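You operate a simulated robot arm through the tools that you are given. There is no shell and no other tool.

You run a simulated robot arm. Do the job below in one go: nothing can be reset, and whatever is moved stays where it is left.

JOB
Wind the red and green winches taut, latch them and bring the stem pointer to 0.

Only the result counts: the job must be done as asked and must still hold three seconds after the hand-in. Knocking over, shifting, dropping, spilling or breaking anything else fails it.

ROBOT AND FRAMES
A 7-joint arm with a two-finger gripper, fixed in place. Base frame: the origin is at the foot of the arm, x ahead of it, y to its left, z up. Units: mm, rad, N and s.
With the tool pointing down near the work surface it reaches from about 340 to 720 mm from the base axis. Its first joint turns from -1.152 to 1.152 rad. Payload 2.45 kg.
The TCP is the grasp point between the finger pads, 26 mm short of the fingertips. In the tool frame z runs along the fingers and y along their closing line. Largest opening 96 mm; the body of the gripper starts 69 mm behind the TCP.
Orientation is that of the tool frame in the base frame, as a unit quaternion [w, x, y, z]. With the fingers straight down and closing along the base's y, the tool's x points along the base's -x, its y along +y and its z along -z.

CONTROLS
- The arm moves only by the tool step_arm. Its argument "increments" is one flat list of numbers, 7 for each row, row after row: the turn, a rotation vector about the base's x, y, z in rad, then the shift along the base's x, y, z in m, then the finger opening in m, from 0 to 0.096. In form: [ax, ay, az, dx, dy, dz, fingers, ax, ay, az, dx, dy, dz, fingers, ...]. A call has 1 to 20 rows; each row is the pose to reach, as a shift and turn from the pose commanded when the call began. Rows are played at 5 a second. More than 50 mm and 0.15 rad between two rows, or a gripper value outside its range, and nothing of the call is played. Where a pose cannot be reached the arm comes as near as it can. A force on the tool above 40 N (or 10 N above the force at the start of the call, whichever is more), or a blocked arm, ends the call early, and 0.2 s more pass. Each finger halts on what it meets, pressing with about 33 N; the grip force reading is that of the motor and also rises with nothing between the fingers. The clock runs only during rows and for 0.2 s after the last one: add rows that repeat a pose to give the fingers time. It gives the time, the measured TCP pose, the force on the tool (base axes), the opening and the grip force at its end, in the units of the frame above (readings bear some noise), with the torque about the TCP (base axes, N m) and any sound that the robot's microphone picked up.
- Cameras (640 x 400 px; columns grow to the right, rows downward): "scene" is fixed at [173.3, -402.5, 1437.5]; the picture's right is [0.65, -0.76, 0.00], its down [-0.46, -0.39, -0.80] and it looks along [0.61, 0.52, -0.60] (base axes); focal length 314 px, centre (320, 200). "wrist" rides on the gripper at [82, 3, -98] in the tool frame; the picture's right is [-0.04, 1.00, 0.00], its down [-0.73, -0.03, -0.68] and it looks along [-0.68, -0.03, 0.73] (tool axes); focal length 256 px, centre (320, 200). There is no depth. A picture from a camera that has moved, and an enlarged one, comes with that camera's place and axes in the base frame and with its lens. The place of the scene camera against the robot may be out by one fixed shift of up to 18 mm in any direction.
- capture(camera): a new picture of that camera. No time passes.
- inspect(camera, box): a new picture of the part [left, top, right, bottom] of that camera's present view, enlarged. No time passes.
- close_job(): hands the job in; it is judged then, once.

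Nothing tells you positions but the pictures and the camera data. Unless the task says otherwise, let go and move clear before handing in.

The tools are called after ">>>" by a JSON object that holds its "op" and its "data". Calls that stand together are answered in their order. step_arm: Moves the arm, as the interface text tells. Its arguments: {"type":"object","properties":{"increments":{"type":"array","items":{"type":"number"}}},"required":["increments"]} The other tools are called the same way: capture (camera) takes a picture; inspect (camera, box) takes an enlarged picture of a part of a camera's view; close_job () hands the job in.

At the start:

```text
time: 0.0
tcp_pos: [374.8, -54.7, 1229.2]
ee_rot: [0.0, 0.0, 1.0, 0.0]
wrist_force: [-0.4, -1.3, -0.5]
ft_torque: [0.01, -0.05, -0.02]
finger_gap: 96.1
finger_force: 0.1
```

scene: 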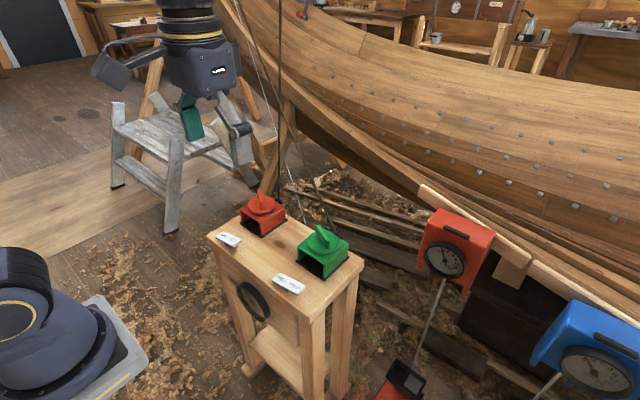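
wrist: 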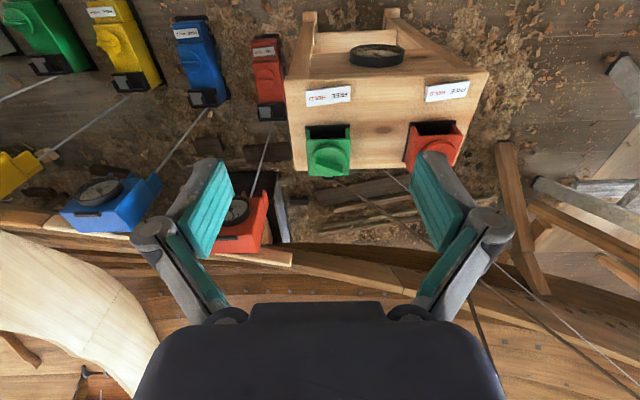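

I see a wooden bench with a red and a green knob-like latch box labelled HOLD/FREE, and coloured winches and dials to the right. I'll look closer before moving.

>>> {"op": "inspect", "data": {"camera": "scene", "box": [190, 170, 390, 310]}}

>>> {"op": "inspect", "data": {"camera": "scene", "box": [360, 180, 640, 400]}}

>>> {"op": "inspect", "data": {"camera": "wrist", "box": [240, 0, 500, 180]}}

>>> {"op": "inspect", "data": {"camera": "wrist", "box": [0, 0, 300, 260]}}

>>> {"op": "inspect", "data": {"camera": "scene", "box": [380, 0, 640, 100]}}

```text
2.86 times, centred on (290, 240) of scene
camera zoom: at [173.3, -402.5, 1437.5], right [0.65, -0.76, 0.0], down [-0.46, -0.39, -0.8], along [0.61, 0.52, -0.6], focal length 897 px, centre (406, 86)
```

zoom: 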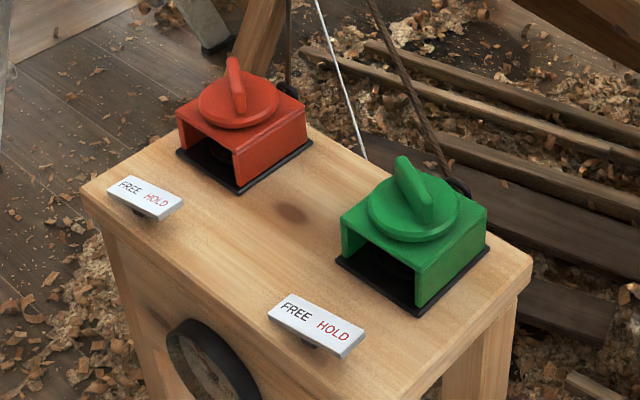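

```text
1.82 times, centred on (500, 290) of scene
camera zoom: at [173.3, -402.5, 1437.5], right [0.65, -0.76, 0.0], down [-0.46, -0.39, -0.8], along [0.61, 0.52, -0.6], focal length 571 px, centre (-7, 36)
```

zoom: 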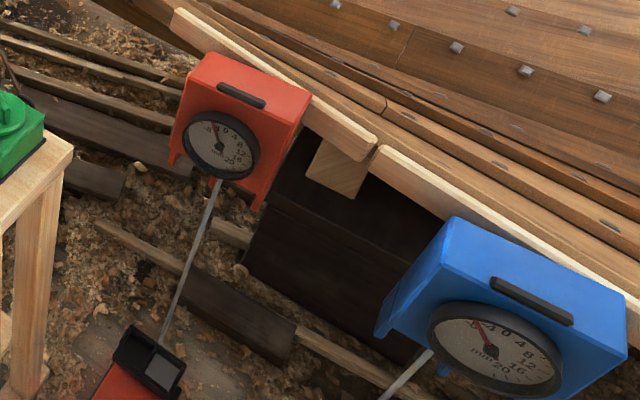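

```text
2.22 times, centred on (370, 90) of wrist
camera zoom: at [293.6, -50.2, 1327.5], right [0.04, 1.0, 0.0], down [0.73, -0.03, 0.68], along [0.68, -0.03, -0.73], focal length 569 px, centre (209, 444)
```

zoom: 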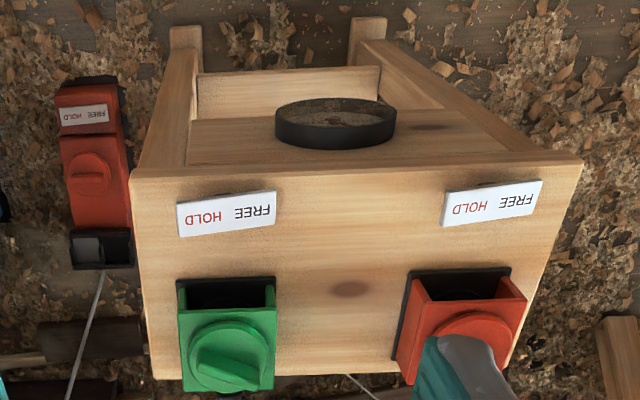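

```text
1.54 times, centred on (150, 130) of wrist
camera zoom: at [293.6, -50.2, 1327.5], right [0.04, 1.0, 0.0], down [0.73, -0.03, 0.68], along [0.68, -0.03, -0.73], focal length 394 px, centre (582, 308)
```

zoom: 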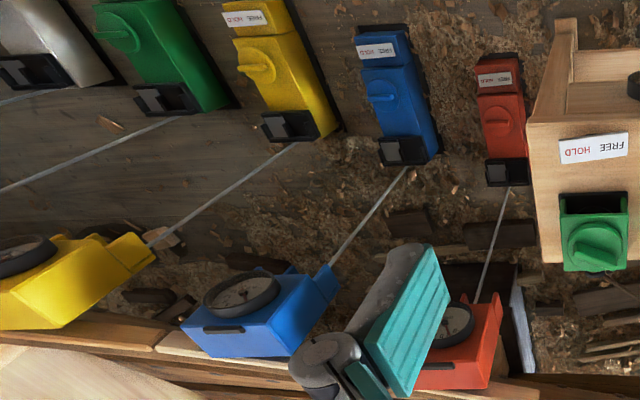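

```text
2.46 times, centred on (510, 50) of scene
camera zoom: at [173.3, -402.5, 1437.5], right [0.65, -0.76, 0.0], down [-0.46, -0.39, -0.8], along [0.61, 0.52, -0.6], focal length 773 px, centre (-148, 569)
```

zoom: 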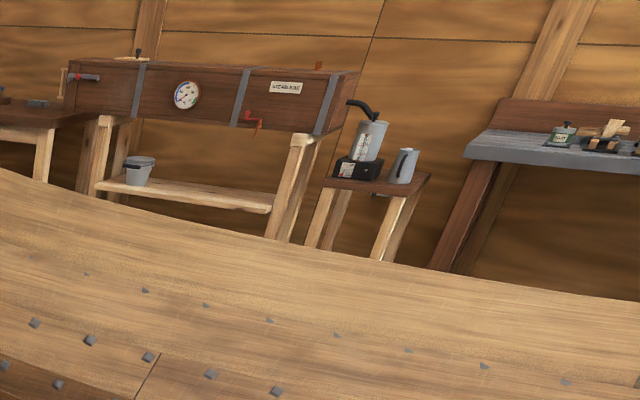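

The bench winches at about x 575, y −50 (green) and the red one to its left look reachable, with the floor winches beyond. I'll zoom in further on the latches and on the dial ring on the front of the bench.

>>> {"op": "inspect", "data": {"camera": "scene", "box": [225, 180, 305, 230]}}

>>> {"op": "inspect", "data": {"camera": "scene", "box": [270, 215, 366, 300]}}

>>> {"op": "inspect", "data": {"camera": "scene", "box": [200, 220, 300, 330]}}

>>> {"op": "inspect", "data": {"camera": "wrist", "box": [330, 30, 420, 90]}}

>>> {"op": "inspect", "data": {"camera": "scene", "box": [220, 0, 360, 220]}}

>>> {"op": "inspect", "data": {"camera": "scene", "box": [410, 200, 500, 300]}}

```text
8.00 times, centred on (265, 205) of scene
camera zoom: at [173.3, -402.5, 1437.5], right [0.65, -0.76, 0.0], down [-0.46, -0.39, -0.8], along [0.61, 0.52, -0.6], focal length 2512 px, centre (760, 160)
```

zoom: 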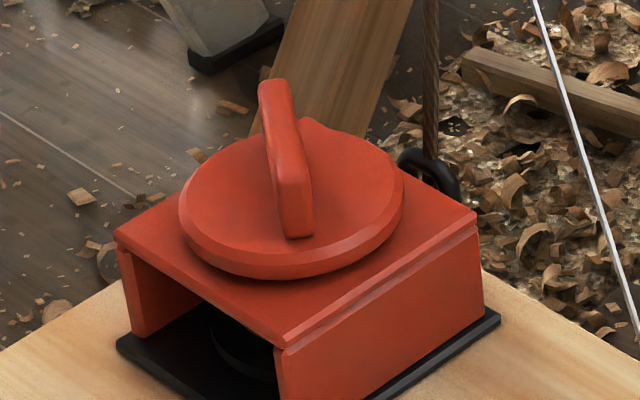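

```text
4.71 times, centred on (318, 258) of scene
camera zoom: at [173.3, -402.5, 1437.5], right [0.65, -0.76, 0.0], down [-0.46, -0.39, -0.8], along [0.61, 0.52, -0.6], focal length 1478 px, centre (329, -71)
```

zoom: 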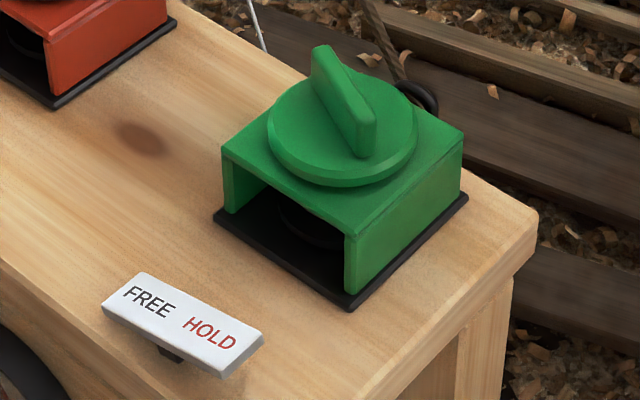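

```text
3.64 times, centred on (250, 275) of scene
camera zoom: at [173.3, -402.5, 1437.5], right [0.65, -0.76, 0.0], down [-0.46, -0.39, -0.8], along [0.61, 0.52, -0.6], focal length 1142 px, centre (574, -73)
```

zoom: 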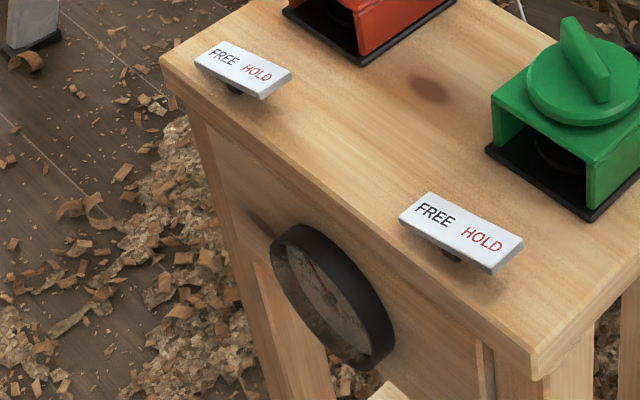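

```text
6.67 times, centred on (375, 60) of wrist
camera zoom: at [293.6, -50.2, 1327.5], right [0.04, 1.0, 0.0], down [0.73, -0.03, 0.68], along [0.68, -0.03, -0.73], focal length 1707 px, centre (-47, 1133)
```

zoom: 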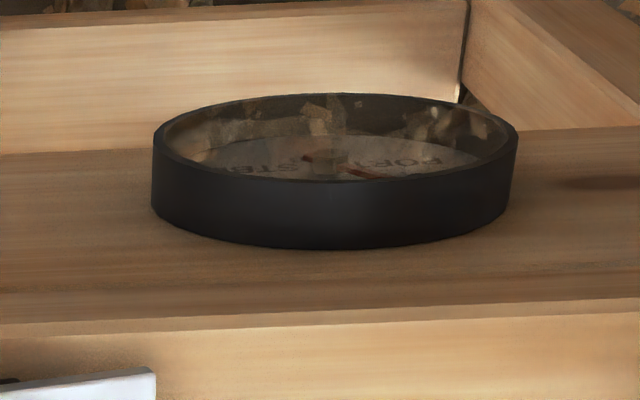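

```text
1.82 times, centred on (290, 110) of scene
camera zoom: at [173.3, -402.5, 1437.5], right [0.65, -0.76, 0.0], down [-0.46, -0.39, -0.8], along [0.61, 0.52, -0.6], focal length 571 px, centre (374, 364)
```

zoom: 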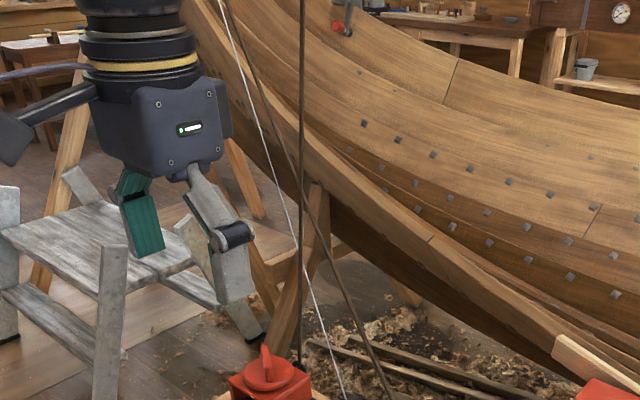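

```text
4.00 times, centred on (455, 250) of scene
camera zoom: at [173.3, -402.5, 1437.5], right [0.65, -0.76, 0.0], down [-0.46, -0.39, -0.8], along [0.61, 0.52, -0.6], focal length 1256 px, centre (-220, 0)
```

zoom: 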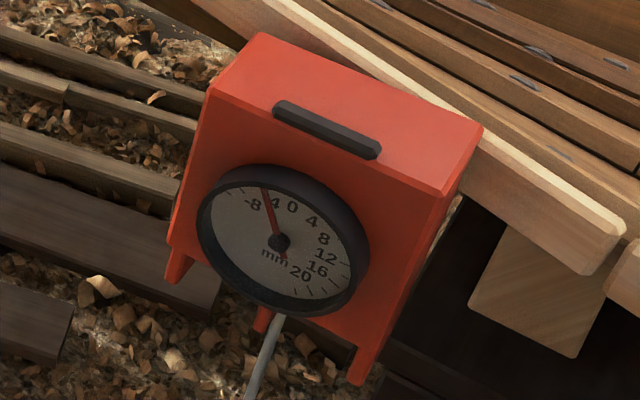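

The bench's two knobs are the stem winches: their ropes run up to the stem, and the ringed dial reads PORT/STBD. The FREE/HOLD plates look like rocker latches, so I'll zoom in on them and on the dial.

>>> {"op": "inspect", "data": {"camera": "scene", "box": [232, 276, 274, 326]}}

>>> {"op": "inspect", "data": {"camera": "scene", "box": [208, 226, 248, 251]}}

>>> {"op": "inspect", "data": {"camera": "scene", "box": [266, 268, 312, 298]}}

>>> {"op": "inspect", "data": {"camera": "wrist", "box": [295, 75, 375, 185]}}

>>> {"op": "inspect", "data": {"camera": "wrist", "box": [395, 70, 495, 180]}}

>>> {"op": "inspect", "data": {"camera": "wrist", "box": [240, 30, 300, 130]}}

```text
8.00 times, centred on (253, 301) of scene
camera zoom: at [173.3, -402.5, 1437.5], right [0.65, -0.76, 0.0], down [-0.46, -0.39, -0.8], along [0.61, 0.52, -0.6], focal length 2512 px, centre (856, -608)
```

zoom: 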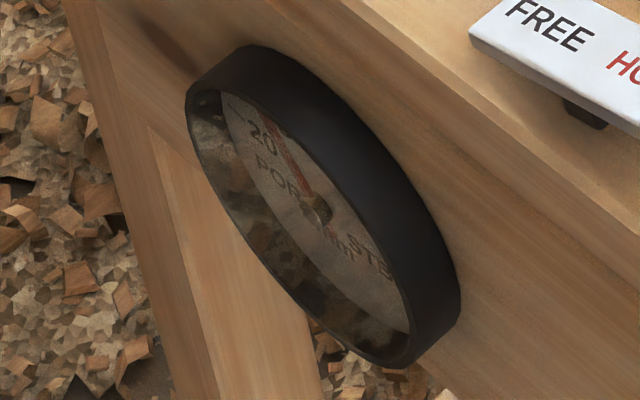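

```text
16.00 times, centred on (228, 238) of scene
camera zoom: at [173.3, -402.5, 1437.5], right [0.65, -0.76, 0.0], down [-0.46, -0.39, -0.8], along [0.61, 0.52, -0.6], focal length 5024 px, centre (1792, -416)
```

zoom: 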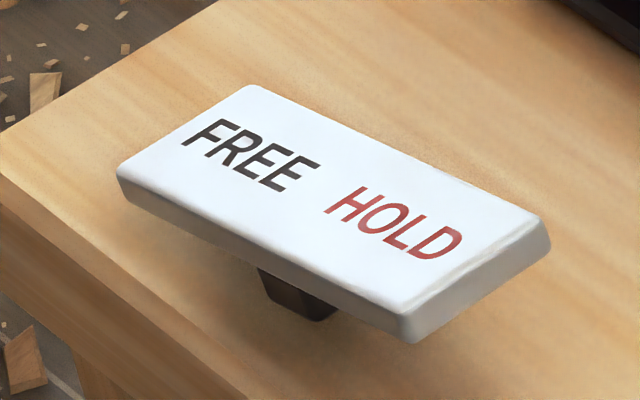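

```text
13.33 times, centred on (289, 283) of scene
camera zoom: at [173.3, -402.5, 1437.5], right [0.65, -0.76, 0.0], down [-0.46, -0.39, -0.8], along [0.61, 0.52, -0.6], focal length 4186 px, centre (733, -907)
```

zoom: 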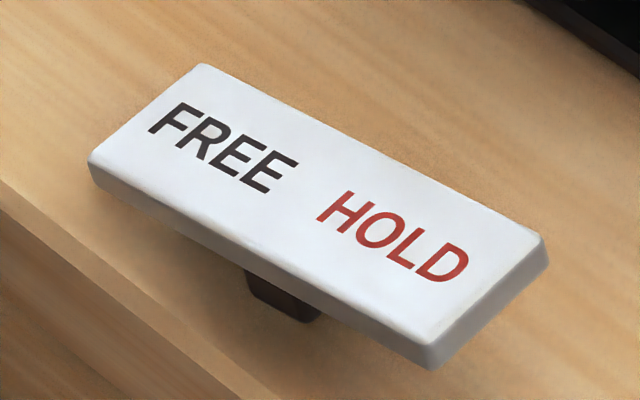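

```text
3.64 times, centred on (335, 130) of wrist
camera zoom: at [293.6, -50.2, 1327.5], right [0.04, 1.0, 0.0], down [0.73, -0.03, 0.68], along [0.68, -0.03, -0.73], focal length 931 px, centre (266, 454)
```

zoom: 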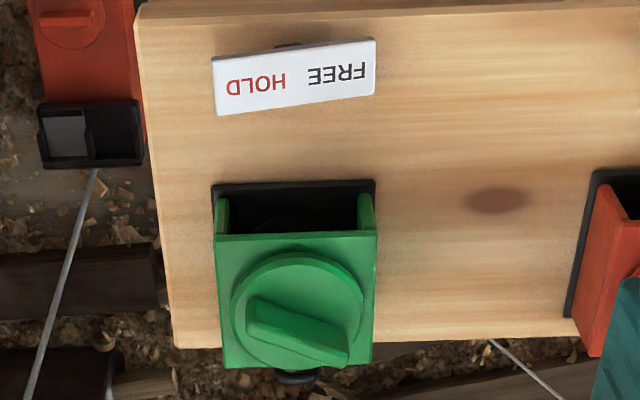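

```text
3.64 times, centred on (445, 125) of wrist
camera zoom: at [293.6, -50.2, 1327.5], right [0.04, 1.0, 0.0], down [0.73, -0.03, 0.68], along [0.68, -0.03, -0.73], focal length 931 px, centre (-134, 473)
```

zoom: 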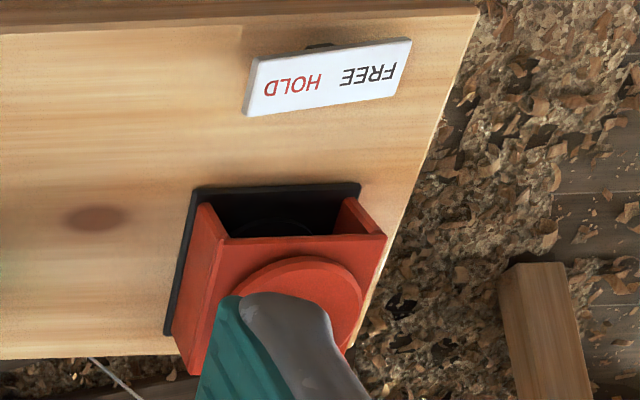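

```text
4.00 times, centred on (270, 80) of wrist
camera zoom: at [293.6, -50.2, 1327.5], right [0.04, 1.0, 0.0], down [0.73, -0.03, 0.68], along [0.68, -0.03, -0.73], focal length 1024 px, centre (520, 680)
```

zoom: 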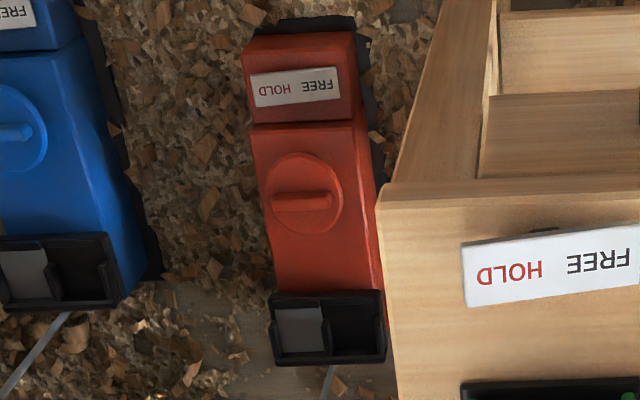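

The stem dial sits at about (443, 64, 717) on the front of the bench. The knobs are near (590, −46, 893) for green and (593, 178, 893) for red, with their rocker plates at x about 480, z about 843. First I'll lower the arm in front of the bench and tilt it so the wrist camera can read the dial.

>>> {"op": "step_arm", "data": {"increments": [0, -0.04, 0, -0.002, 0.01, -0.027, 0.096, 0, -0.08, 0, -0.004, 0.019, -0.055, 0.096, 0, -0.12, 0, -0.006, 0.029, -0.082, 0.096, 0, -0.16, 0, -0.008, 0.039, -0.11, 0.096, 0, -0.21, 0, -0.01, 0.048, -0.137, 0.096, 0, -0.25, 0, -0.012, 0.058, -0.164, 0.096, 0, -0.29, 0, -0.015, 0.068, -0.192, 0.096, 0, -0.33, 0, -0.017, 0.077, -0.219, 0.096, 0, -0.37, 0, -0.019, 0.087, -0.247, 0.096, 0, -0.42, 0, -0.021, 0.097, -0.274, 0.096, 0, -0.46, 0, -0.023, 0.106, -0.301, 0.096, 0, -0.5, 0, -0.025, 0.116, -0.329, 0.096, 0, -0.5, 0, -0.025, 0.116, -0.329, 0.096]}}

```text
time: 2.8
tcp_pos: [420.3, 96.0, 889.2]
ee_rot: [0.248, -0.001, 0.969, -0.001]
wrist_force: [0.4, 0.1, -0.1]
ft_torque: [0.02, 0.0, 0.03]
finger_gap: 96.0
finger_force: 0.0
out of reach, approached as far as the arm can: row 7, 8, 9, 10, 11, 12, 13
```

The tilted pose was out of reach, and the arm stopped at (420, 96, 889). I'll check what both cameras see from here.

>>> {"op": "capture", "data": {"camera": "wrist"}}

>>> {"op": "capture", "data": {"camera": "scene"}}

```text
taken
camera wrist: at [300.4, 99.7, 934.5], right [0.03, 1.0, 0.02], down [0.32, -0.03, 0.95], along [0.95, -0.03, -0.32], focal length 256 px, centre (320, 200)
```

wrist: 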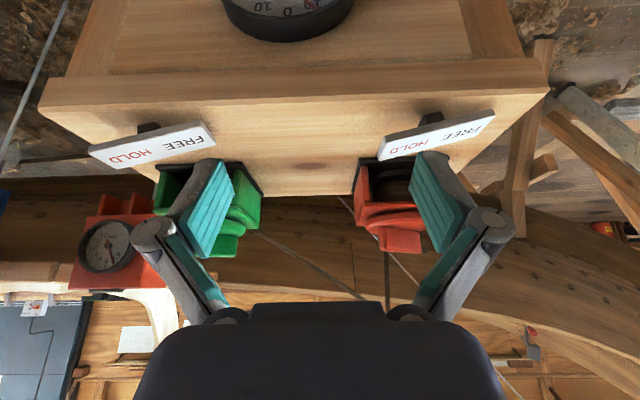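

```text
taken
```

scene: 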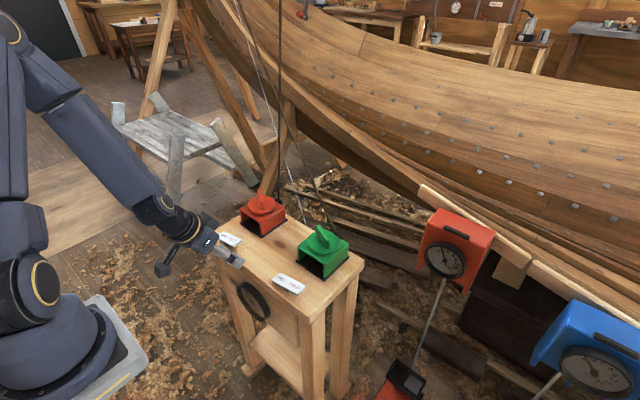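

Both plates have their HOLD end (the −y end) raised, so both winches are FREE now. I'll straighten the tool, which also shows which pose the next increments start from.

>>> {"op": "step_arm", "data": {"increments": [0, 0.1, 0, 0, 0, 0, 0.096, 0, 0.2, 0, 0, 0, 0, 0.096, 0, 0.3, 0, 0, 0, 0, 0.096, 0, 0.3, 0, 0, 0, 0, 0.096]}}

```text
time: 3.8
tcp_pos: [416.2, 95.6, 887.5]
ee_rot: [0.099, -0.002, 0.995, 0.0]
wrist_force: [0.3, 0.3, -0.1]
ft_torque: [0.0, -0.03, 0.02]
finger_gap: 95.8
finger_force: 0.0
```

Increments start from the pose actually reached. Now I'll back off toward the arm and lower the tool for a flatter view of the dial.

>>> {"op": "step_arm", "data": {"increments": [0, 0.02, 0, -0.02, -0.01, 0, 0.096, 0, 0.04, 0, -0.04, -0.02, 0, 0.096, 0, 0.06, 0, -0.06, -0.034, -0.01, 0.096, 0, 0.08, 0, -0.07, -0.034, -0.03, 0.096, 0, 0.1, 0, -0.072, -0.034, -0.055, 0.096, 0, 0.1, 0, -0.072, -0.034, -0.08, 0.096, 0, 0.1, 0, -0.072, -0.034, -0.08, 0.096]}}

>>> {"op": "capture", "data": {"camera": "wrist"}}

```text
time: 5.4
tcp_pos: [342.7, 57.9, 809.4]
ee_rot: [0.051, -0.001, 0.999, 0.0]
wrist_force: [-0.3, 0.0, -0.1]
ft_torque: [0.01, 0.02, -0.01]
finger_gap: 96.4
finger_force: 0.1
out of reach, approached as far as the arm can: row 3, 4
```

```text
taken
camera wrist: at [252.3, 62.7, 898.5], right [0.04, 1.0, 0.0], down [0.66, -0.03, 0.75], along [0.75, -0.03, -0.66], focal length 256 px, centre (320, 200)
```

wrist: 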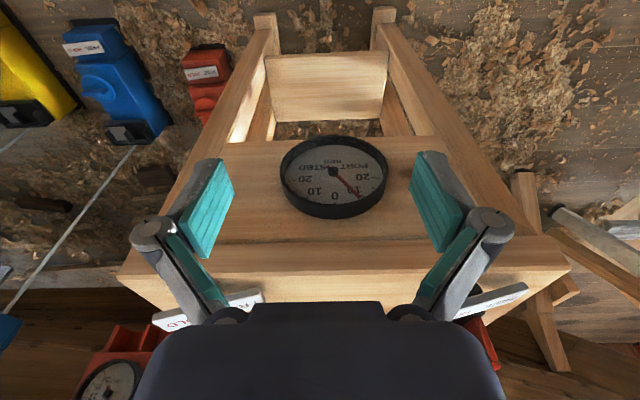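

Now I can see the stem dial with its 20–10–0–10–20 scale. I'll enlarge it.

>>> {"op": "inspect", "data": {"camera": "wrist", "box": [270, 130, 400, 222]}}

>>> {"op": "inspect", "data": {"camera": "scene", "box": [210, 180, 370, 300]}}

>>> {"op": "inspect", "data": {"camera": "scene", "box": [220, 260, 290, 330]}}

```text
4.35 times, centred on (335, 176) of wrist
camera zoom: at [252.3, 62.7, 898.5], right [0.04, 1.0, 0.0], down [0.66, -0.03, 0.75], along [0.75, -0.03, -0.66], focal length 1113 px, centre (255, 304)
```

zoom: 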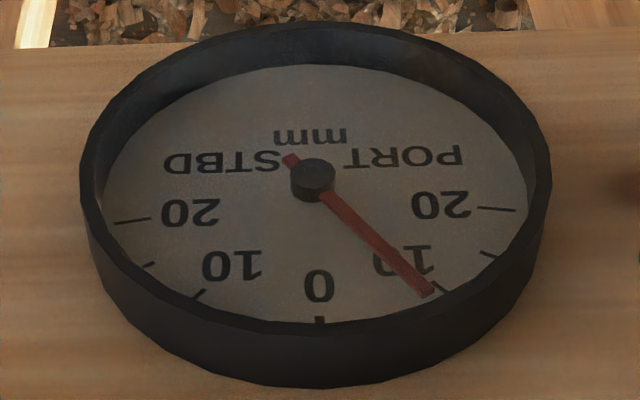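

```text
3.33 times, centred on (290, 240) of scene
camera zoom: at [173.3, -402.5, 1437.5], right [0.65, -0.76, 0.0], down [-0.46, -0.39, -0.8], along [0.61, 0.52, -0.6], focal length 1047 px, centre (420, 67)
```

zoom: 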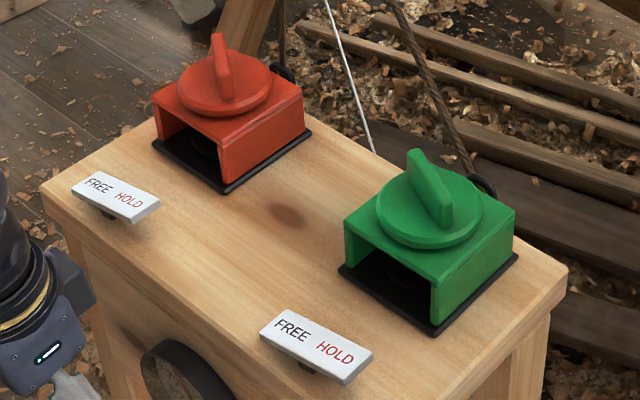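

```text
5.71 times, centred on (255, 295) of scene
camera zoom: at [173.3, -402.5, 1437.5], right [0.65, -0.76, 0.0], down [-0.46, -0.39, -0.8], along [0.61, 0.52, -0.6], focal length 1794 px, centre (691, -343)
```

zoom: 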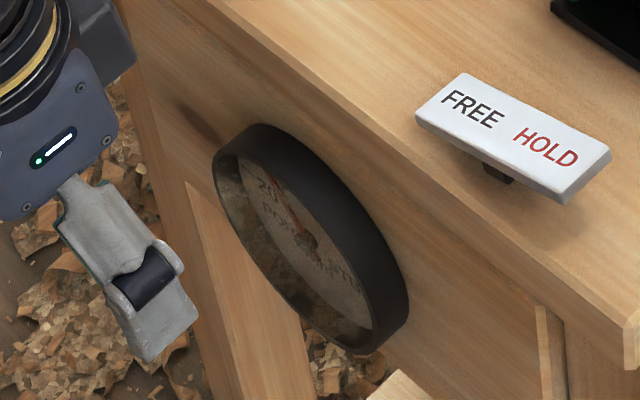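

The pointer reads about 10 mm on the PORT (+y) side, with 0 at the top of the dial. Next I'll rise clear and move over toward the green winch so the wrist camera can measure the knob and its plate.

>>> {"op": "step_arm", "data": {"increments": [0, 0.02, 0, 0, 0, 0.048, 0.096, 0, 0.05, 0, 0, 0, 0.096, 0.096, 0, 0.08, 0, 0.005, 0, 0.144, 0.096, 0, 0.1, 0, 0.01, 0, 0.19, 0.096, 0, 0.1, 0, 0.045, -0.025, 0.19, 0.096, 0, 0.1, 0, 0.08, -0.05, 0.19, 0.096, 0, 0.1, 0, 0.12, -0.075, 0.19, 0.096, 0, 0.1, 0, 0.157, -0.104, 0.19, 0.096, 0, 0.1, 0, 0.157, -0.104, 0.19, 0.096]}}

>>> {"op": "capture", "data": {"camera": "wrist"}}

```text
time: 7.4
tcp_pos: [499.2, -46.2, 999.8]
ee_rot: [0.0, 0.0, 1.0, 0.001]
wrist_force: [-0.5, -0.2, 0.4]
ft_torque: [0.01, -0.01, 0.0]
finger_gap: 96.0
finger_force: 0.1
out of reach, approached as far as the arm can: row 2
```

```text
taken
camera wrist: at [417.6, -41.4, 1098.8], right [0.04, 1.0, 0.0], down [0.73, -0.03, 0.68], along [0.68, -0.03, -0.73], focal length 256 px, centre (320, 200)
```

wrist: 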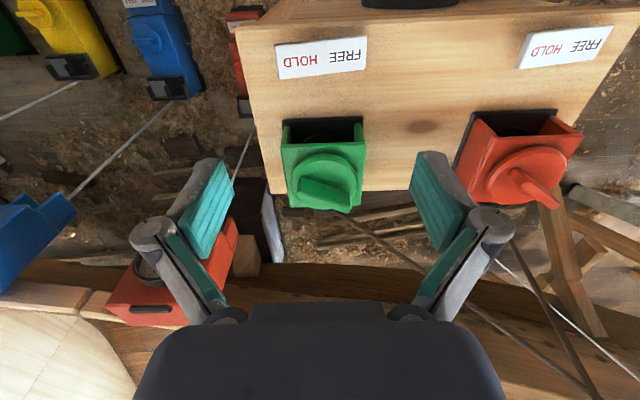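

>>> {"op": "inspect", "data": {"camera": "wrist", "box": [265, 100, 385, 220]}}

>>> {"op": "inspect", "data": {"camera": "wrist", "box": [450, 90, 600, 220]}}

>>> {"op": "inspect", "data": {"camera": "wrist", "box": [265, 25, 385, 95]}}

>>> {"op": "inspect", "data": {"camera": "wrist", "box": [505, 10, 625, 80]}}

```text
3.33 times, centred on (325, 160) of wrist
camera zoom: at [417.6, -41.4, 1098.8], right [0.04, 1.0, 0.0], down [0.73, -0.03, 0.68], along [0.68, -0.03, -0.73], focal length 853 px, centre (303, 333)
```

zoom: 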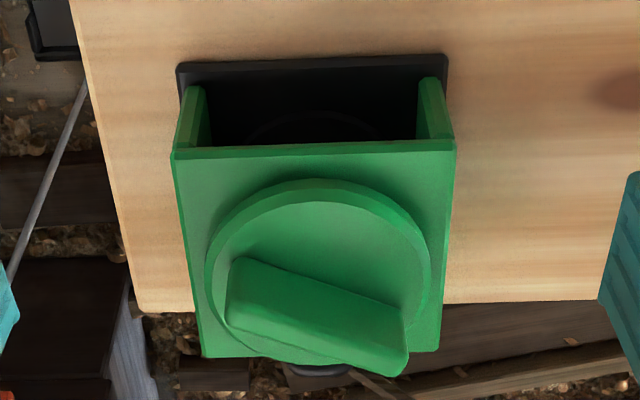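

```text
3.08 times, centred on (525, 155) of wrist
camera zoom: at [417.6, -41.4, 1098.8], right [0.04, 1.0, 0.0], down [0.73, -0.03, 0.68], along [0.68, -0.03, -0.73], focal length 788 px, centre (-311, 338)
```

zoom: 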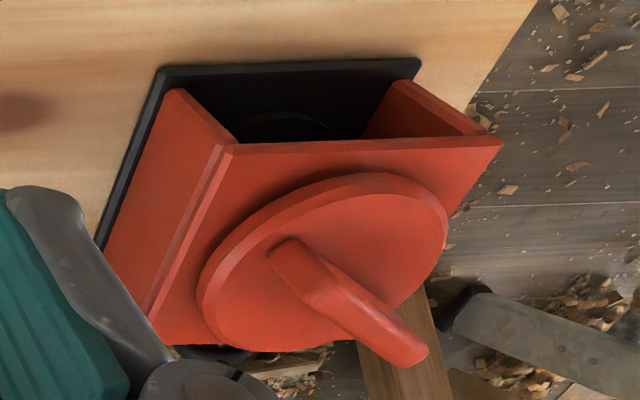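

```text
5.33 times, centred on (325, 60) of wrist
camera zoom: at [417.6, -41.4, 1098.8], right [0.04, 1.0, 0.0], down [0.73, -0.03, 0.68], along [0.68, -0.03, -0.73], focal length 1365 px, centre (293, 947)
```

zoom: 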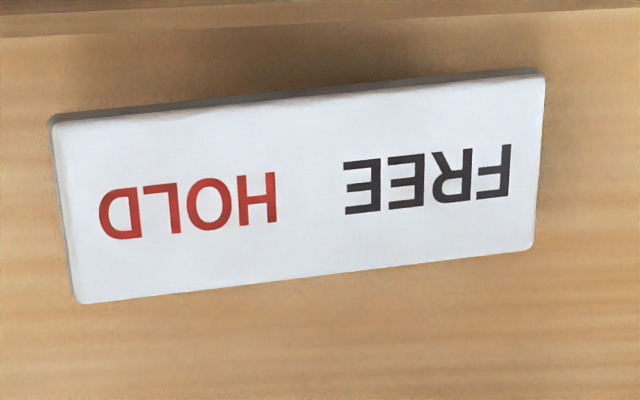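

```text
5.33 times, centred on (565, 45) of wrist
camera zoom: at [417.6, -41.4, 1098.8], right [0.04, 1.0, 0.0], down [0.73, -0.03, 0.68], along [0.68, -0.03, -0.73], focal length 1365 px, centre (-987, 1027)
```

zoom: 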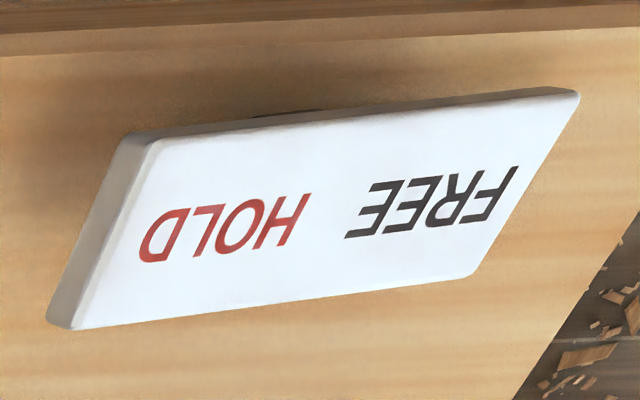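

To measure depth I need a second view from a good baseline, so I'll move 90 mm forward at the same height.

>>> {"op": "step_arm", "data": {"increments": [0, 0, 0, 0.045, 0, 0, 0.096, 0, 0, 0, 0.09, 0, 0, 0.096, 0, 0, 0, 0.09, 0, 0, 0.096]}}

>>> {"op": "capture", "data": {"camera": "wrist"}}

>>> {"op": "inspect", "data": {"camera": "wrist", "box": [260, 40, 400, 160]}}

```text
time: 8.2
tcp_pos: [591.2, -40.8, 997.9]
ee_rot: [0.0, 0.0, 1.0, 0.0]
wrist_force: [-0.3, -0.1, 0.3]
ft_torque: [0.01, 0.03, 0.0]
finger_gap: 95.9
finger_force: 0.1
```

```text
taken
camera wrist: at [509.7, -36.2, 1096.5], right [0.04, 1.0, 0.0], down [0.73, -0.03, 0.68], along [0.68, -0.03, -0.73], focal length 256 px, centre (320, 200)
```

wrist: 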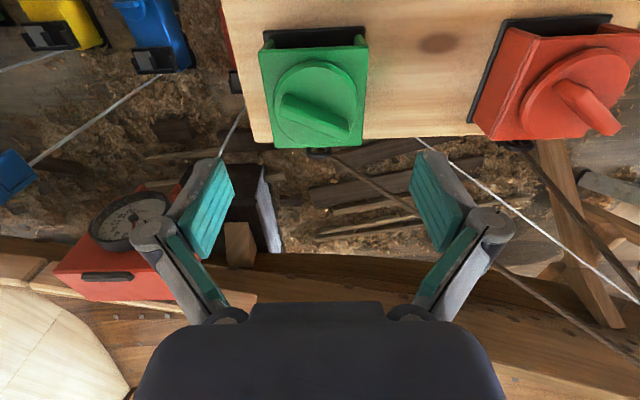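

```text
3.33 times, centred on (330, 100) of wrist
camera zoom: at [509.7, -36.2, 1096.5], right [0.04, 1.0, 0.0], down [0.73, -0.03, 0.68], along [0.68, -0.03, -0.73], focal length 853 px, centre (287, 533)
```

zoom: 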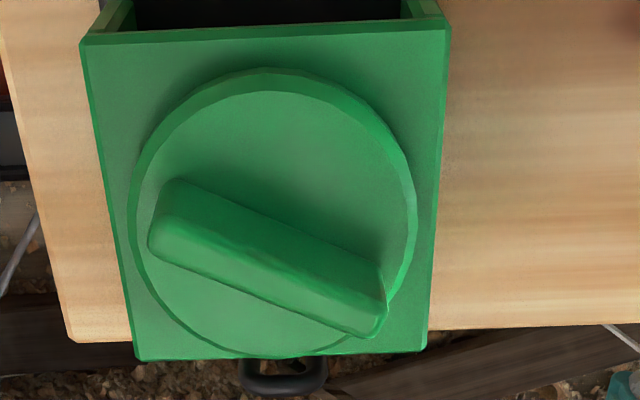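

The green winch box is centred at about (608, −44.5), with its top at z 856. The disc top is at about 870 and the wing handle, about 10 mm thick, runs at 63° to x with its top at about 896. I'll turn the gripper to match the wing, staying high, and check the alignment.

>>> {"op": "step_arm", "data": {"increments": [0, 0, 0.14, 0.003, 0, 0, 0.08, 0, 0, 0.28, 0.006, -0.001, 0, 0.07, 0, 0, 0.42, 0.009, -0.002, 0, 0.06, 0, 0, 0.56, 0.012, -0.003, 0, 0.06, 0, 0, 0.7, 0.015, -0.003, -0.01, 0.06, 0, 0, 0.84, 0.017, -0.004, -0.02, 0.06, 0, 0, 0.98, 0.017, -0.004, -0.03, 0.06, 0, 0, 1.107, 0.017, -0.004, -0.04, 0.06, 0, 0, 1.107, 0.017, -0.004, -0.04, 0.06]}}

>>> {"op": "capture", "data": {"camera": "wrist"}}

>>> {"op": "inspect", "data": {"camera": "scene", "box": [210, 130, 410, 270]}}

```text
time: 10.2
tcp_pos: [607.9, -47.3, 957.2]
ee_rot: [0.0, -0.527, 0.85, 0.0]
wrist_force: [0.1, -1.0, -1.0]
ft_torque: [-0.02, -0.03, -0.02]
finger_gap: 60.1
finger_force: 0.2
```

```text
taken
camera wrist: at [568.6, -117.5, 1056.0], right [-0.88, 0.48, 0.0], down [0.35, 0.64, 0.68], along [0.33, 0.6, -0.73], focal length 256 px, centre (320, 200)
```

wrist: 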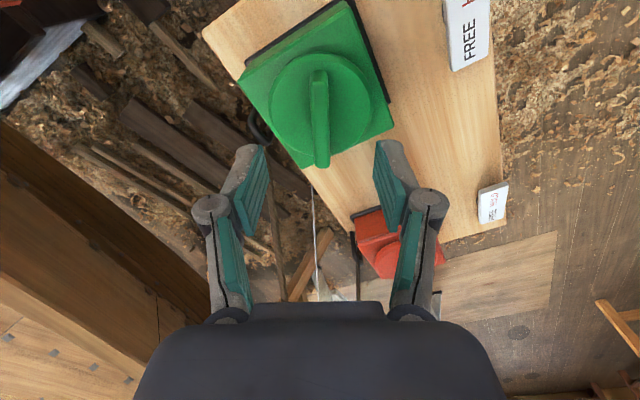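

```text
2.86 times, centred on (310, 200) of scene
camera zoom: at [173.3, -402.5, 1437.5], right [0.65, -0.76, 0.0], down [-0.46, -0.39, -0.8], along [0.61, 0.52, -0.6], focal length 897 px, centre (349, 200)
```

zoom: 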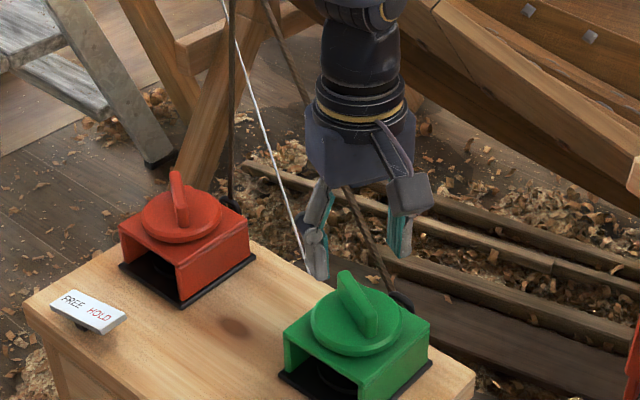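

>>> {"op": "inspect", "data": {"camera": "wrist", "box": [230, 0, 410, 190]}}

```text
2.11 times, centred on (320, 95) of wrist
camera zoom: at [568.6, -117.5, 1056.0], right [-0.88, 0.48, 0.0], down [0.35, 0.64, 0.68], along [0.33, 0.6, -0.73], focal length 539 px, centre (320, 421)
```

zoom: 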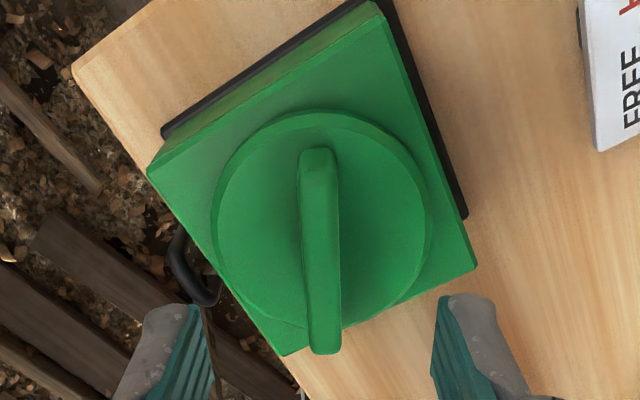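

The gripper lines up with the wing. I'll descend to z of about 899 so the tips stay just above the disc, then close on the wing.

>>> {"op": "step_arm", "data": {"increments": [0, 0, 0, 0, 0, -0.02, 0.06, 0, 0, 0, 0, 0, -0.04, 0.06, 0, 0, 0, 0, 0, -0.05, 0.06, 0, 0, 0, 0, 0, -0.057, 0.06, 0, 0, 0, 0, 0, -0.057, 0.06]}}

>>> {"op": "capture", "data": {"camera": "wrist"}}

>>> {"op": "inspect", "data": {"camera": "scene", "box": [260, 180, 380, 280]}}

```text
time: 11.4
tcp_pos: [608.4, -46.8, 899.4]
ee_rot: [0.001, -0.526, 0.851, -0.001]
wrist_force: [-0.1, -0.4, 0.3]
ft_torque: [0.01, 0.0, 0.0]
finger_gap: 60.2
finger_force: 0.1
```

```text
taken
camera wrist: at [568.5, -117.7, 998.8], right [-0.88, 0.48, 0.0], down [0.35, 0.64, 0.68], along [0.33, 0.59, -0.73], focal length 256 px, centre (320, 200)
```

wrist: 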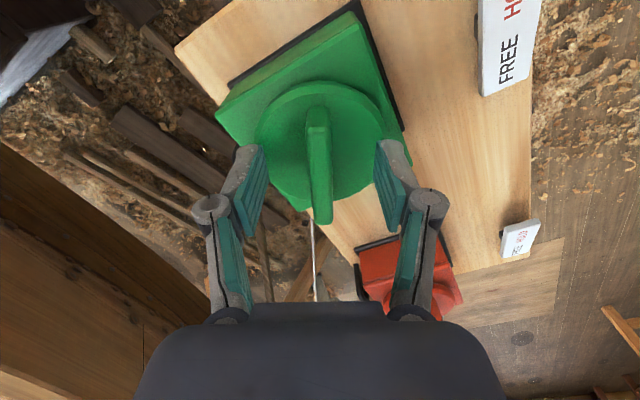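

```text
4.00 times, centred on (320, 230) of scene
camera zoom: at [173.3, -402.5, 1437.5], right [0.65, -0.76, 0.0], down [-0.46, -0.39, -0.8], along [0.61, 0.52, -0.6], focal length 1256 px, centre (320, 80)
```

zoom: 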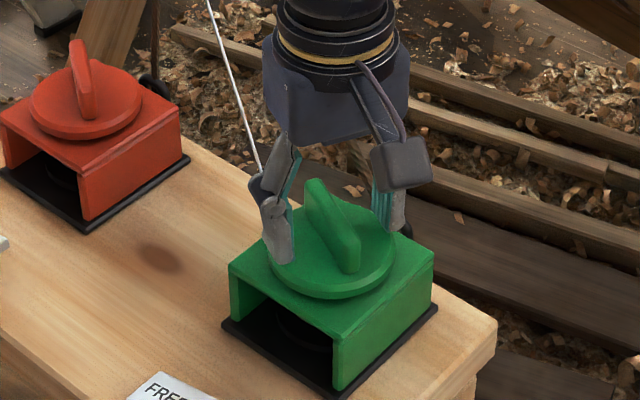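

The fingers straddle the wing properly, so I'll close.

>>> {"op": "step_arm", "data": {"increments": [0, 0, 0, 0, 0, 0, 0.04, 0, 0, 0, 0, 0, 0, 0.02, 0, 0, 0, 0, 0, 0, 0.005, 0, 0, 0, 0, 0, 0, 0.005, 0, 0, 0, 0, 0, 0, 0.005]}}

>>> {"op": "capture", "data": {"camera": "wrist"}}

```text
time: 12.6
tcp_pos: [606.9, -47.1, 899.9]
ee_rot: [-0.001, -0.526, 0.85, 0.0]
wrist_force: [-4.1, 1.8, 1.4]
ft_torque: [-0.03, 0.18, 0.08]
finger_gap: 11.9
finger_force: 38.9
```

```text
taken
camera wrist: at [568.2, -117.4, 999.0], right [-0.88, 0.48, 0.0], down [0.36, 0.64, 0.68], along [0.33, 0.59, -0.73], focal length 256 px, centre (320, 200)
```

wrist: 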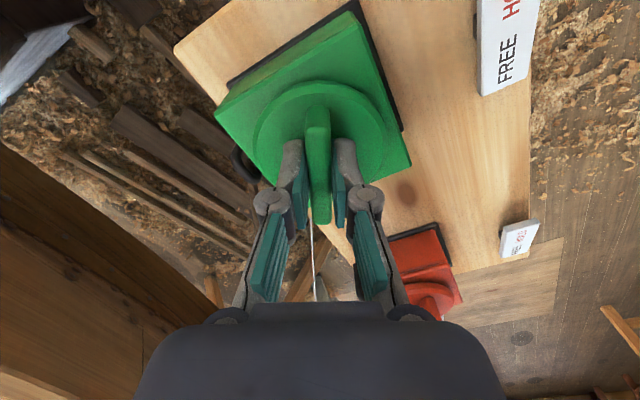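

I have the wing, 11.9 mm thick. I'll try a small clockwise turn (seen from above) and read the torque and any sound.

>>> {"op": "step_arm", "data": {"increments": [0, 0, -0.05, 0, 0, 0, 0.005, 0, 0, -0.1, 0, 0, 0, 0.005, 0, 0, -0.15, 0, 0, 0, 0.005, 0, 0, -0.2, 0, 0, 0, 0.005, 0, 0, -0.2, 0, 0, 0, 0.005]}}

>>> {"op": "inspect", "data": {"camera": "scene", "box": [232, 276, 274, 326]}}

>>> {"op": "capture", "data": {"camera": "wrist"}}

```text
time: 13.8
tcp_pos: [607.1, -47.1, 899.9]
ee_rot: [-0.001, -0.438, 0.899, 0.002]
wrist_force: [-3.9, 11.7, -9.1]
ft_torque: [0.42, -0.02, 0.08]
finger_gap: 12.0
finger_force: 38.7
```

```text
8.00 times, centred on (253, 301) of scene
camera zoom: at [173.4, -402.2, 1437.5], right [0.65, -0.76, 0.0], down [-0.46, -0.39, -0.8], along [0.61, 0.52, -0.6], focal length 2512 px, centre (856, -608)
```

zoom: 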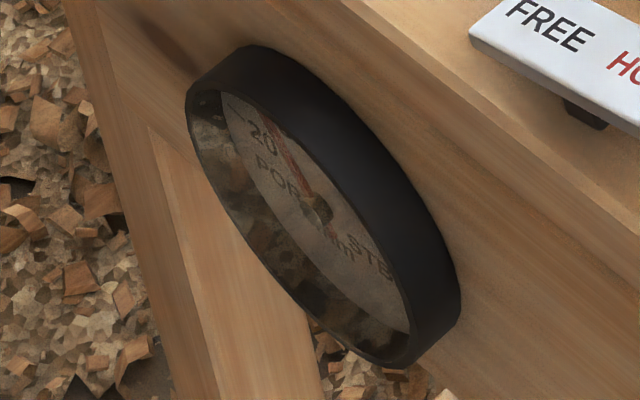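

```text
taken
camera wrist: at [554.4, -108.2, 998.9], right [-0.76, 0.65, 0.0], down [0.48, 0.56, 0.68], along [0.44, 0.52, -0.73], focal length 256 px, centre (320, 200)
```

wrist: 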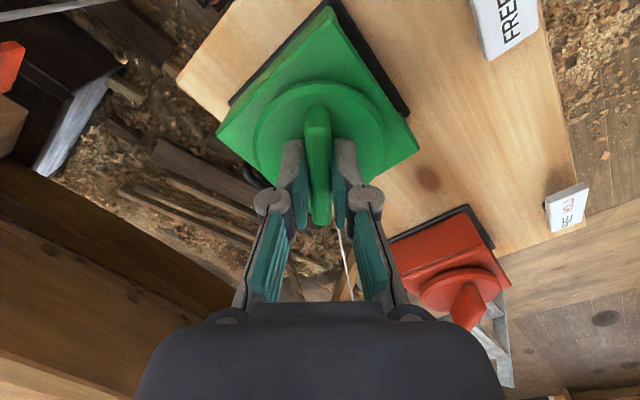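

The knob turned with the gripper at very little torque. The side force suggests the true axis is about 2.5 mm further in +y, so I'll shift slightly and keep turning clockwise.

>>> {"op": "step_arm", "data": {"increments": [0, 0, 0, 0.001, 0.0025, 0, 0.005, 0, 0, -0.07, 0.001, 0.0025, 0, 0.005, 0, 0, -0.14, 0.001, 0.0025, 0, 0.005, 0, 0, -0.21, 0.001, 0.0025, 0, 0.005, 0, 0, -0.28, 0.001, 0.0025, 0, 0.005, 0, 0, -0.35, 0.001, 0.0025, 0, 0.005, 0, 0, -0.35, 0.001, 0.0025, 0, 0.005]}}

>>> {"op": "inspect", "data": {"camera": "scene", "box": [232, 276, 274, 326]}}

>>> {"op": "capture", "data": {"camera": "wrist"}}

```text
time: 15.4
tcp_pos: [606.6, -46.5, 901.5]
ee_rot: [-0.004, -0.275, 0.961, 0.001]
wrist_force: [-16.5, 7.8, -3.0]
ft_torque: [-0.33, 1.08, 0.08]
finger_gap: 12.0
finger_force: 39.2
```

```text
8.00 times, centred on (253, 301) of scene
camera zoom: at [173.0, -402.2, 1437.6], right [0.65, -0.76, 0.0], down [-0.46, -0.39, -0.8], along [0.61, 0.52, -0.6], focal length 2512 px, centre (856, -608)
```

zoom: 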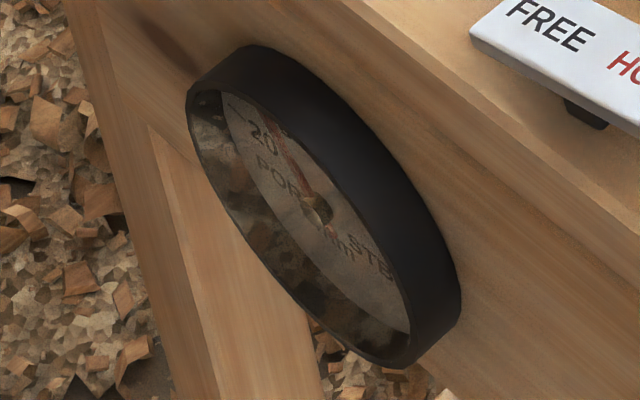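

```text
taken
camera wrist: at [536.3, -85.5, 999.4], right [-0.49, 0.87, 0.0], down [0.64, 0.36, 0.68], along [0.59, 0.34, -0.74], focal length 256 px, centre (320, 200)
```

wrist: 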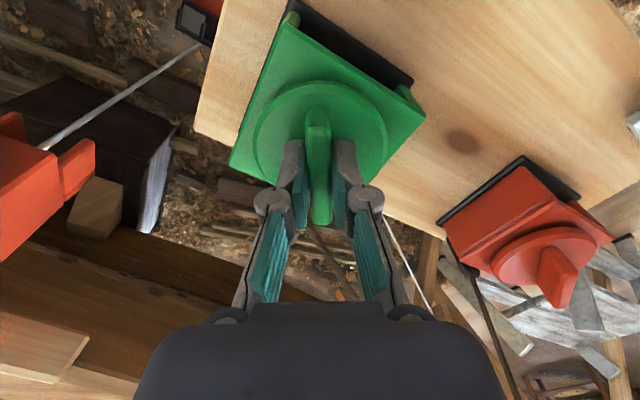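

The knob is following the gripper with little winding torque, but side force is building from a small misalignment. I'll look at the rope to see whether this direction winds it in.

>>> {"op": "inspect", "data": {"camera": "scene", "box": [220, 0, 360, 240]}}

>>> {"op": "inspect", "data": {"camera": "wrist", "box": [260, 90, 400, 240]}}

>>> {"op": "inspect", "data": {"camera": "scene", "box": [270, 180, 370, 280]}}

```text
1.67 times, centred on (290, 120) of scene
camera zoom: at [173.0, -402.2, 1437.6], right [0.65, -0.76, 0.0], down [-0.46, -0.39, -0.8], along [0.61, 0.52, -0.6], focal length 523 px, centre (370, 333)
```

zoom: 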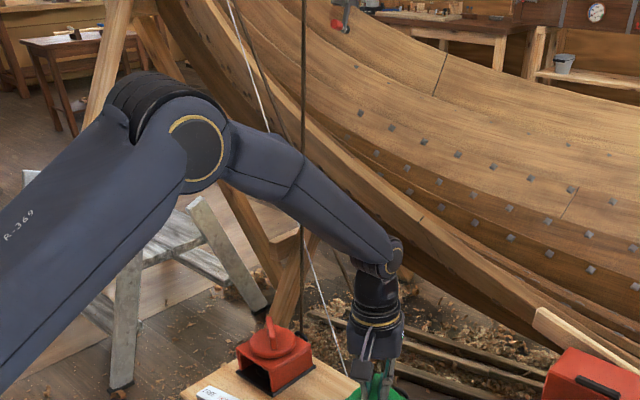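

```text
2.67 times, centred on (330, 165) of wrist
camera zoom: at [536.3, -85.5, 999.4], right [-0.49, 0.87, 0.0], down [0.64, 0.36, 0.68], along [0.59, 0.34, -0.74], focal length 683 px, centre (293, 293)
```

zoom: 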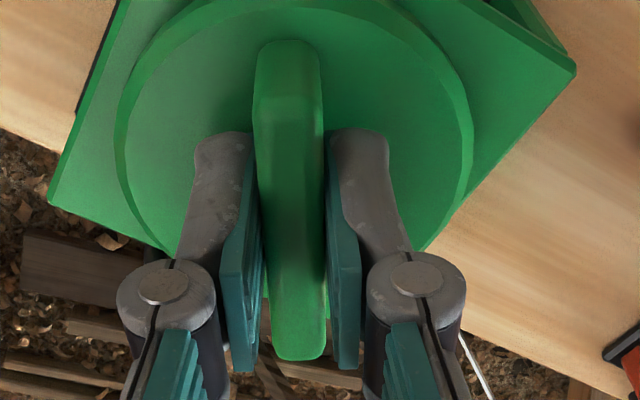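

```text
4.00 times, centred on (320, 230) of scene
camera zoom: at [173.0, -402.2, 1437.6], right [0.65, -0.76, 0.0], down [-0.46, -0.39, -0.8], along [0.61, 0.52, -0.6], focal length 1256 px, centre (320, 80)
```

zoom: 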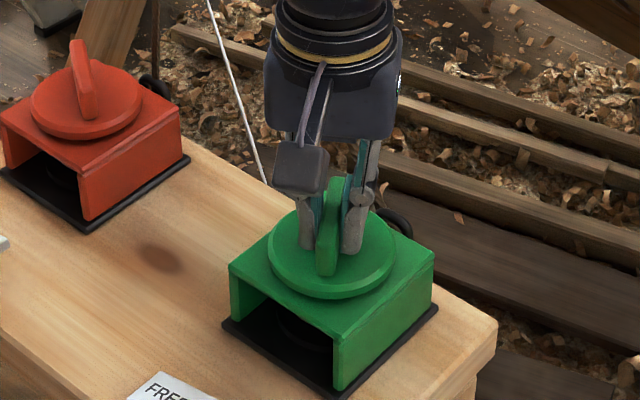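

I'll open slightly to relieve the stress and re-centre on the knob axis.

>>> {"op": "step_arm", "data": {"increments": [0, 0, 0, 0, 0, 0, 0.03, 0, 0, 0, 0, 0, 0, 0.04, 0, 0, 0, 0, 0, 0, 0.04]}}

>>> {"op": "inspect", "data": {"camera": "wrist", "box": [230, 60, 430, 240]}}

```text
time: 16.2
tcp_pos: [608.4, -46.6, 900.7]
ee_rot: [0.0, -0.274, 0.962, 0.001]
wrist_force: [-0.8, 0.4, -0.2]
ft_torque: [-0.01, 0.04, 0.0]
finger_gap: 40.1
finger_force: 0.0
```

```text
2.22 times, centred on (330, 150) of wrist
camera zoom: at [537.7, -86.1, 999.5], right [-0.49, 0.87, 0.0], down [0.64, 0.36, 0.68], along [0.59, 0.34, -0.73], focal length 569 px, centre (298, 311)
```

zoom: 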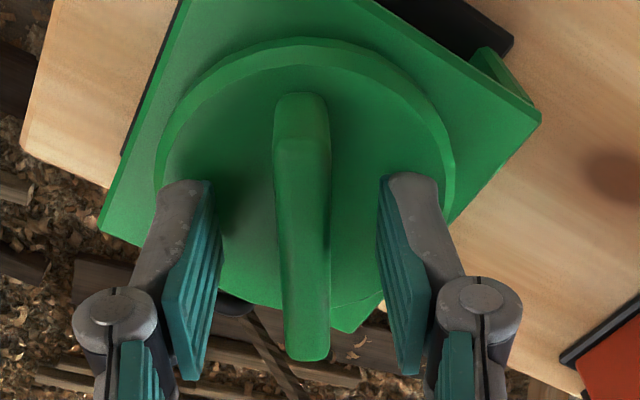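

The true axis is near (608.7, −44.5), so I need about +2 mm in y. I'll shift, re-grip and keep turning clockwise.

>>> {"op": "step_arm", "data": {"increments": [0, 0, 0, 0.0003, 0.0021, -0.001, 0.04, 0, 0, 0, 0.0003, 0.0021, -0.001, 0.04, 0, 0, 0, 0.0003, 0.0021, -0.001, 0.04]}}

```text
time: 17.0
tcp_pos: [608.2, -44.5, 900.4]
ee_rot: [0.0, -0.275, 0.961, 0.0]
wrist_force: [0.4, -0.9, -0.4]
ft_torque: [0.01, 0.01, -0.01]
finger_gap: 40.0
finger_force: 0.0
```

>>> {"op": "step_arm", "data": {"increments": [0, 0, 0, 0, 0, 0, 0.02, 0, 0, 0, 0, 0, 0, 0.005, 0, 0, 0, 0, 0, 0, 0.005, 0, 0, 0, 0, 0, 0, 0.005]}}

```text
time: 18.0
tcp_pos: [608.5, -44.4, 899.0]
ee_rot: [-0.001, -0.274, 0.962, 0.0]
wrist_force: [1.0, -2.6, -1.0]
ft_torque: [0.0, -0.06, -0.04]
finger_gap: 11.9
finger_force: 38.4
```

The grip is well centred now, with little side force. I'll continue clockwise.

>>> {"op": "step_arm", "data": {"increments": [0, 0, -0.08, 0, 0, 0, 0.005, 0, 0, -0.16, 0, 0, 0, 0.005, 0, 0, -0.24, 0, 0, 0, 0.005, 0, 0, -0.32, 0, 0, 0, 0.005, 0, 0, -0.4, 0, 0, 0, 0.005, 0, 0, -0.48, 0, 0, 0, 0.005, 0, 0, -0.55, 0, 0, 0, 0.005, 0, 0, -0.55, 0, 0, 0, 0.005]}}

>>> {"op": "capture", "data": {"camera": "wrist"}}

>>> {"op": "inspect", "data": {"camera": "scene", "box": [232, 276, 274, 326]}}

```text
time: 19.8
tcp_pos: [608.9, -45.3, 900.4]
ee_rot: [-0.001, -0.003, 1.0, 0.0]
wrist_force: [9.5, -8.5, -17.6]
ft_torque: [-0.22, -0.23, 0.07]
finger_gap: 11.9
finger_force: 39.6
```

```text
taken
camera wrist: at [527.7, -41.2, 998.7], right [0.03, 1.0, 0.0], down [0.73, -0.03, 0.68], along [0.68, -0.02, -0.73], focal length 256 px, centre (320, 200)
```

wrist: 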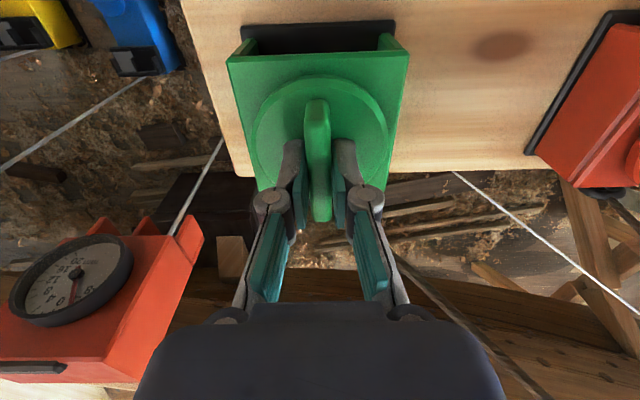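

```text
8.00 times, centred on (253, 301) of scene
camera zoom: at [173.9, -402.7, 1437.3], right [0.65, -0.76, 0.0], down [-0.46, -0.39, -0.8], along [0.61, 0.52, -0.6], focal length 2512 px, centre (856, -608)
```

zoom: 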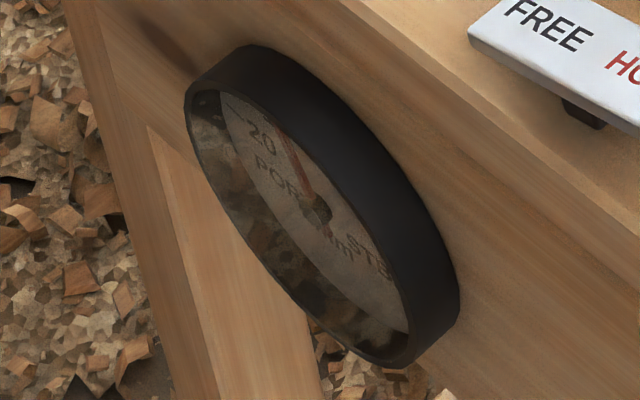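

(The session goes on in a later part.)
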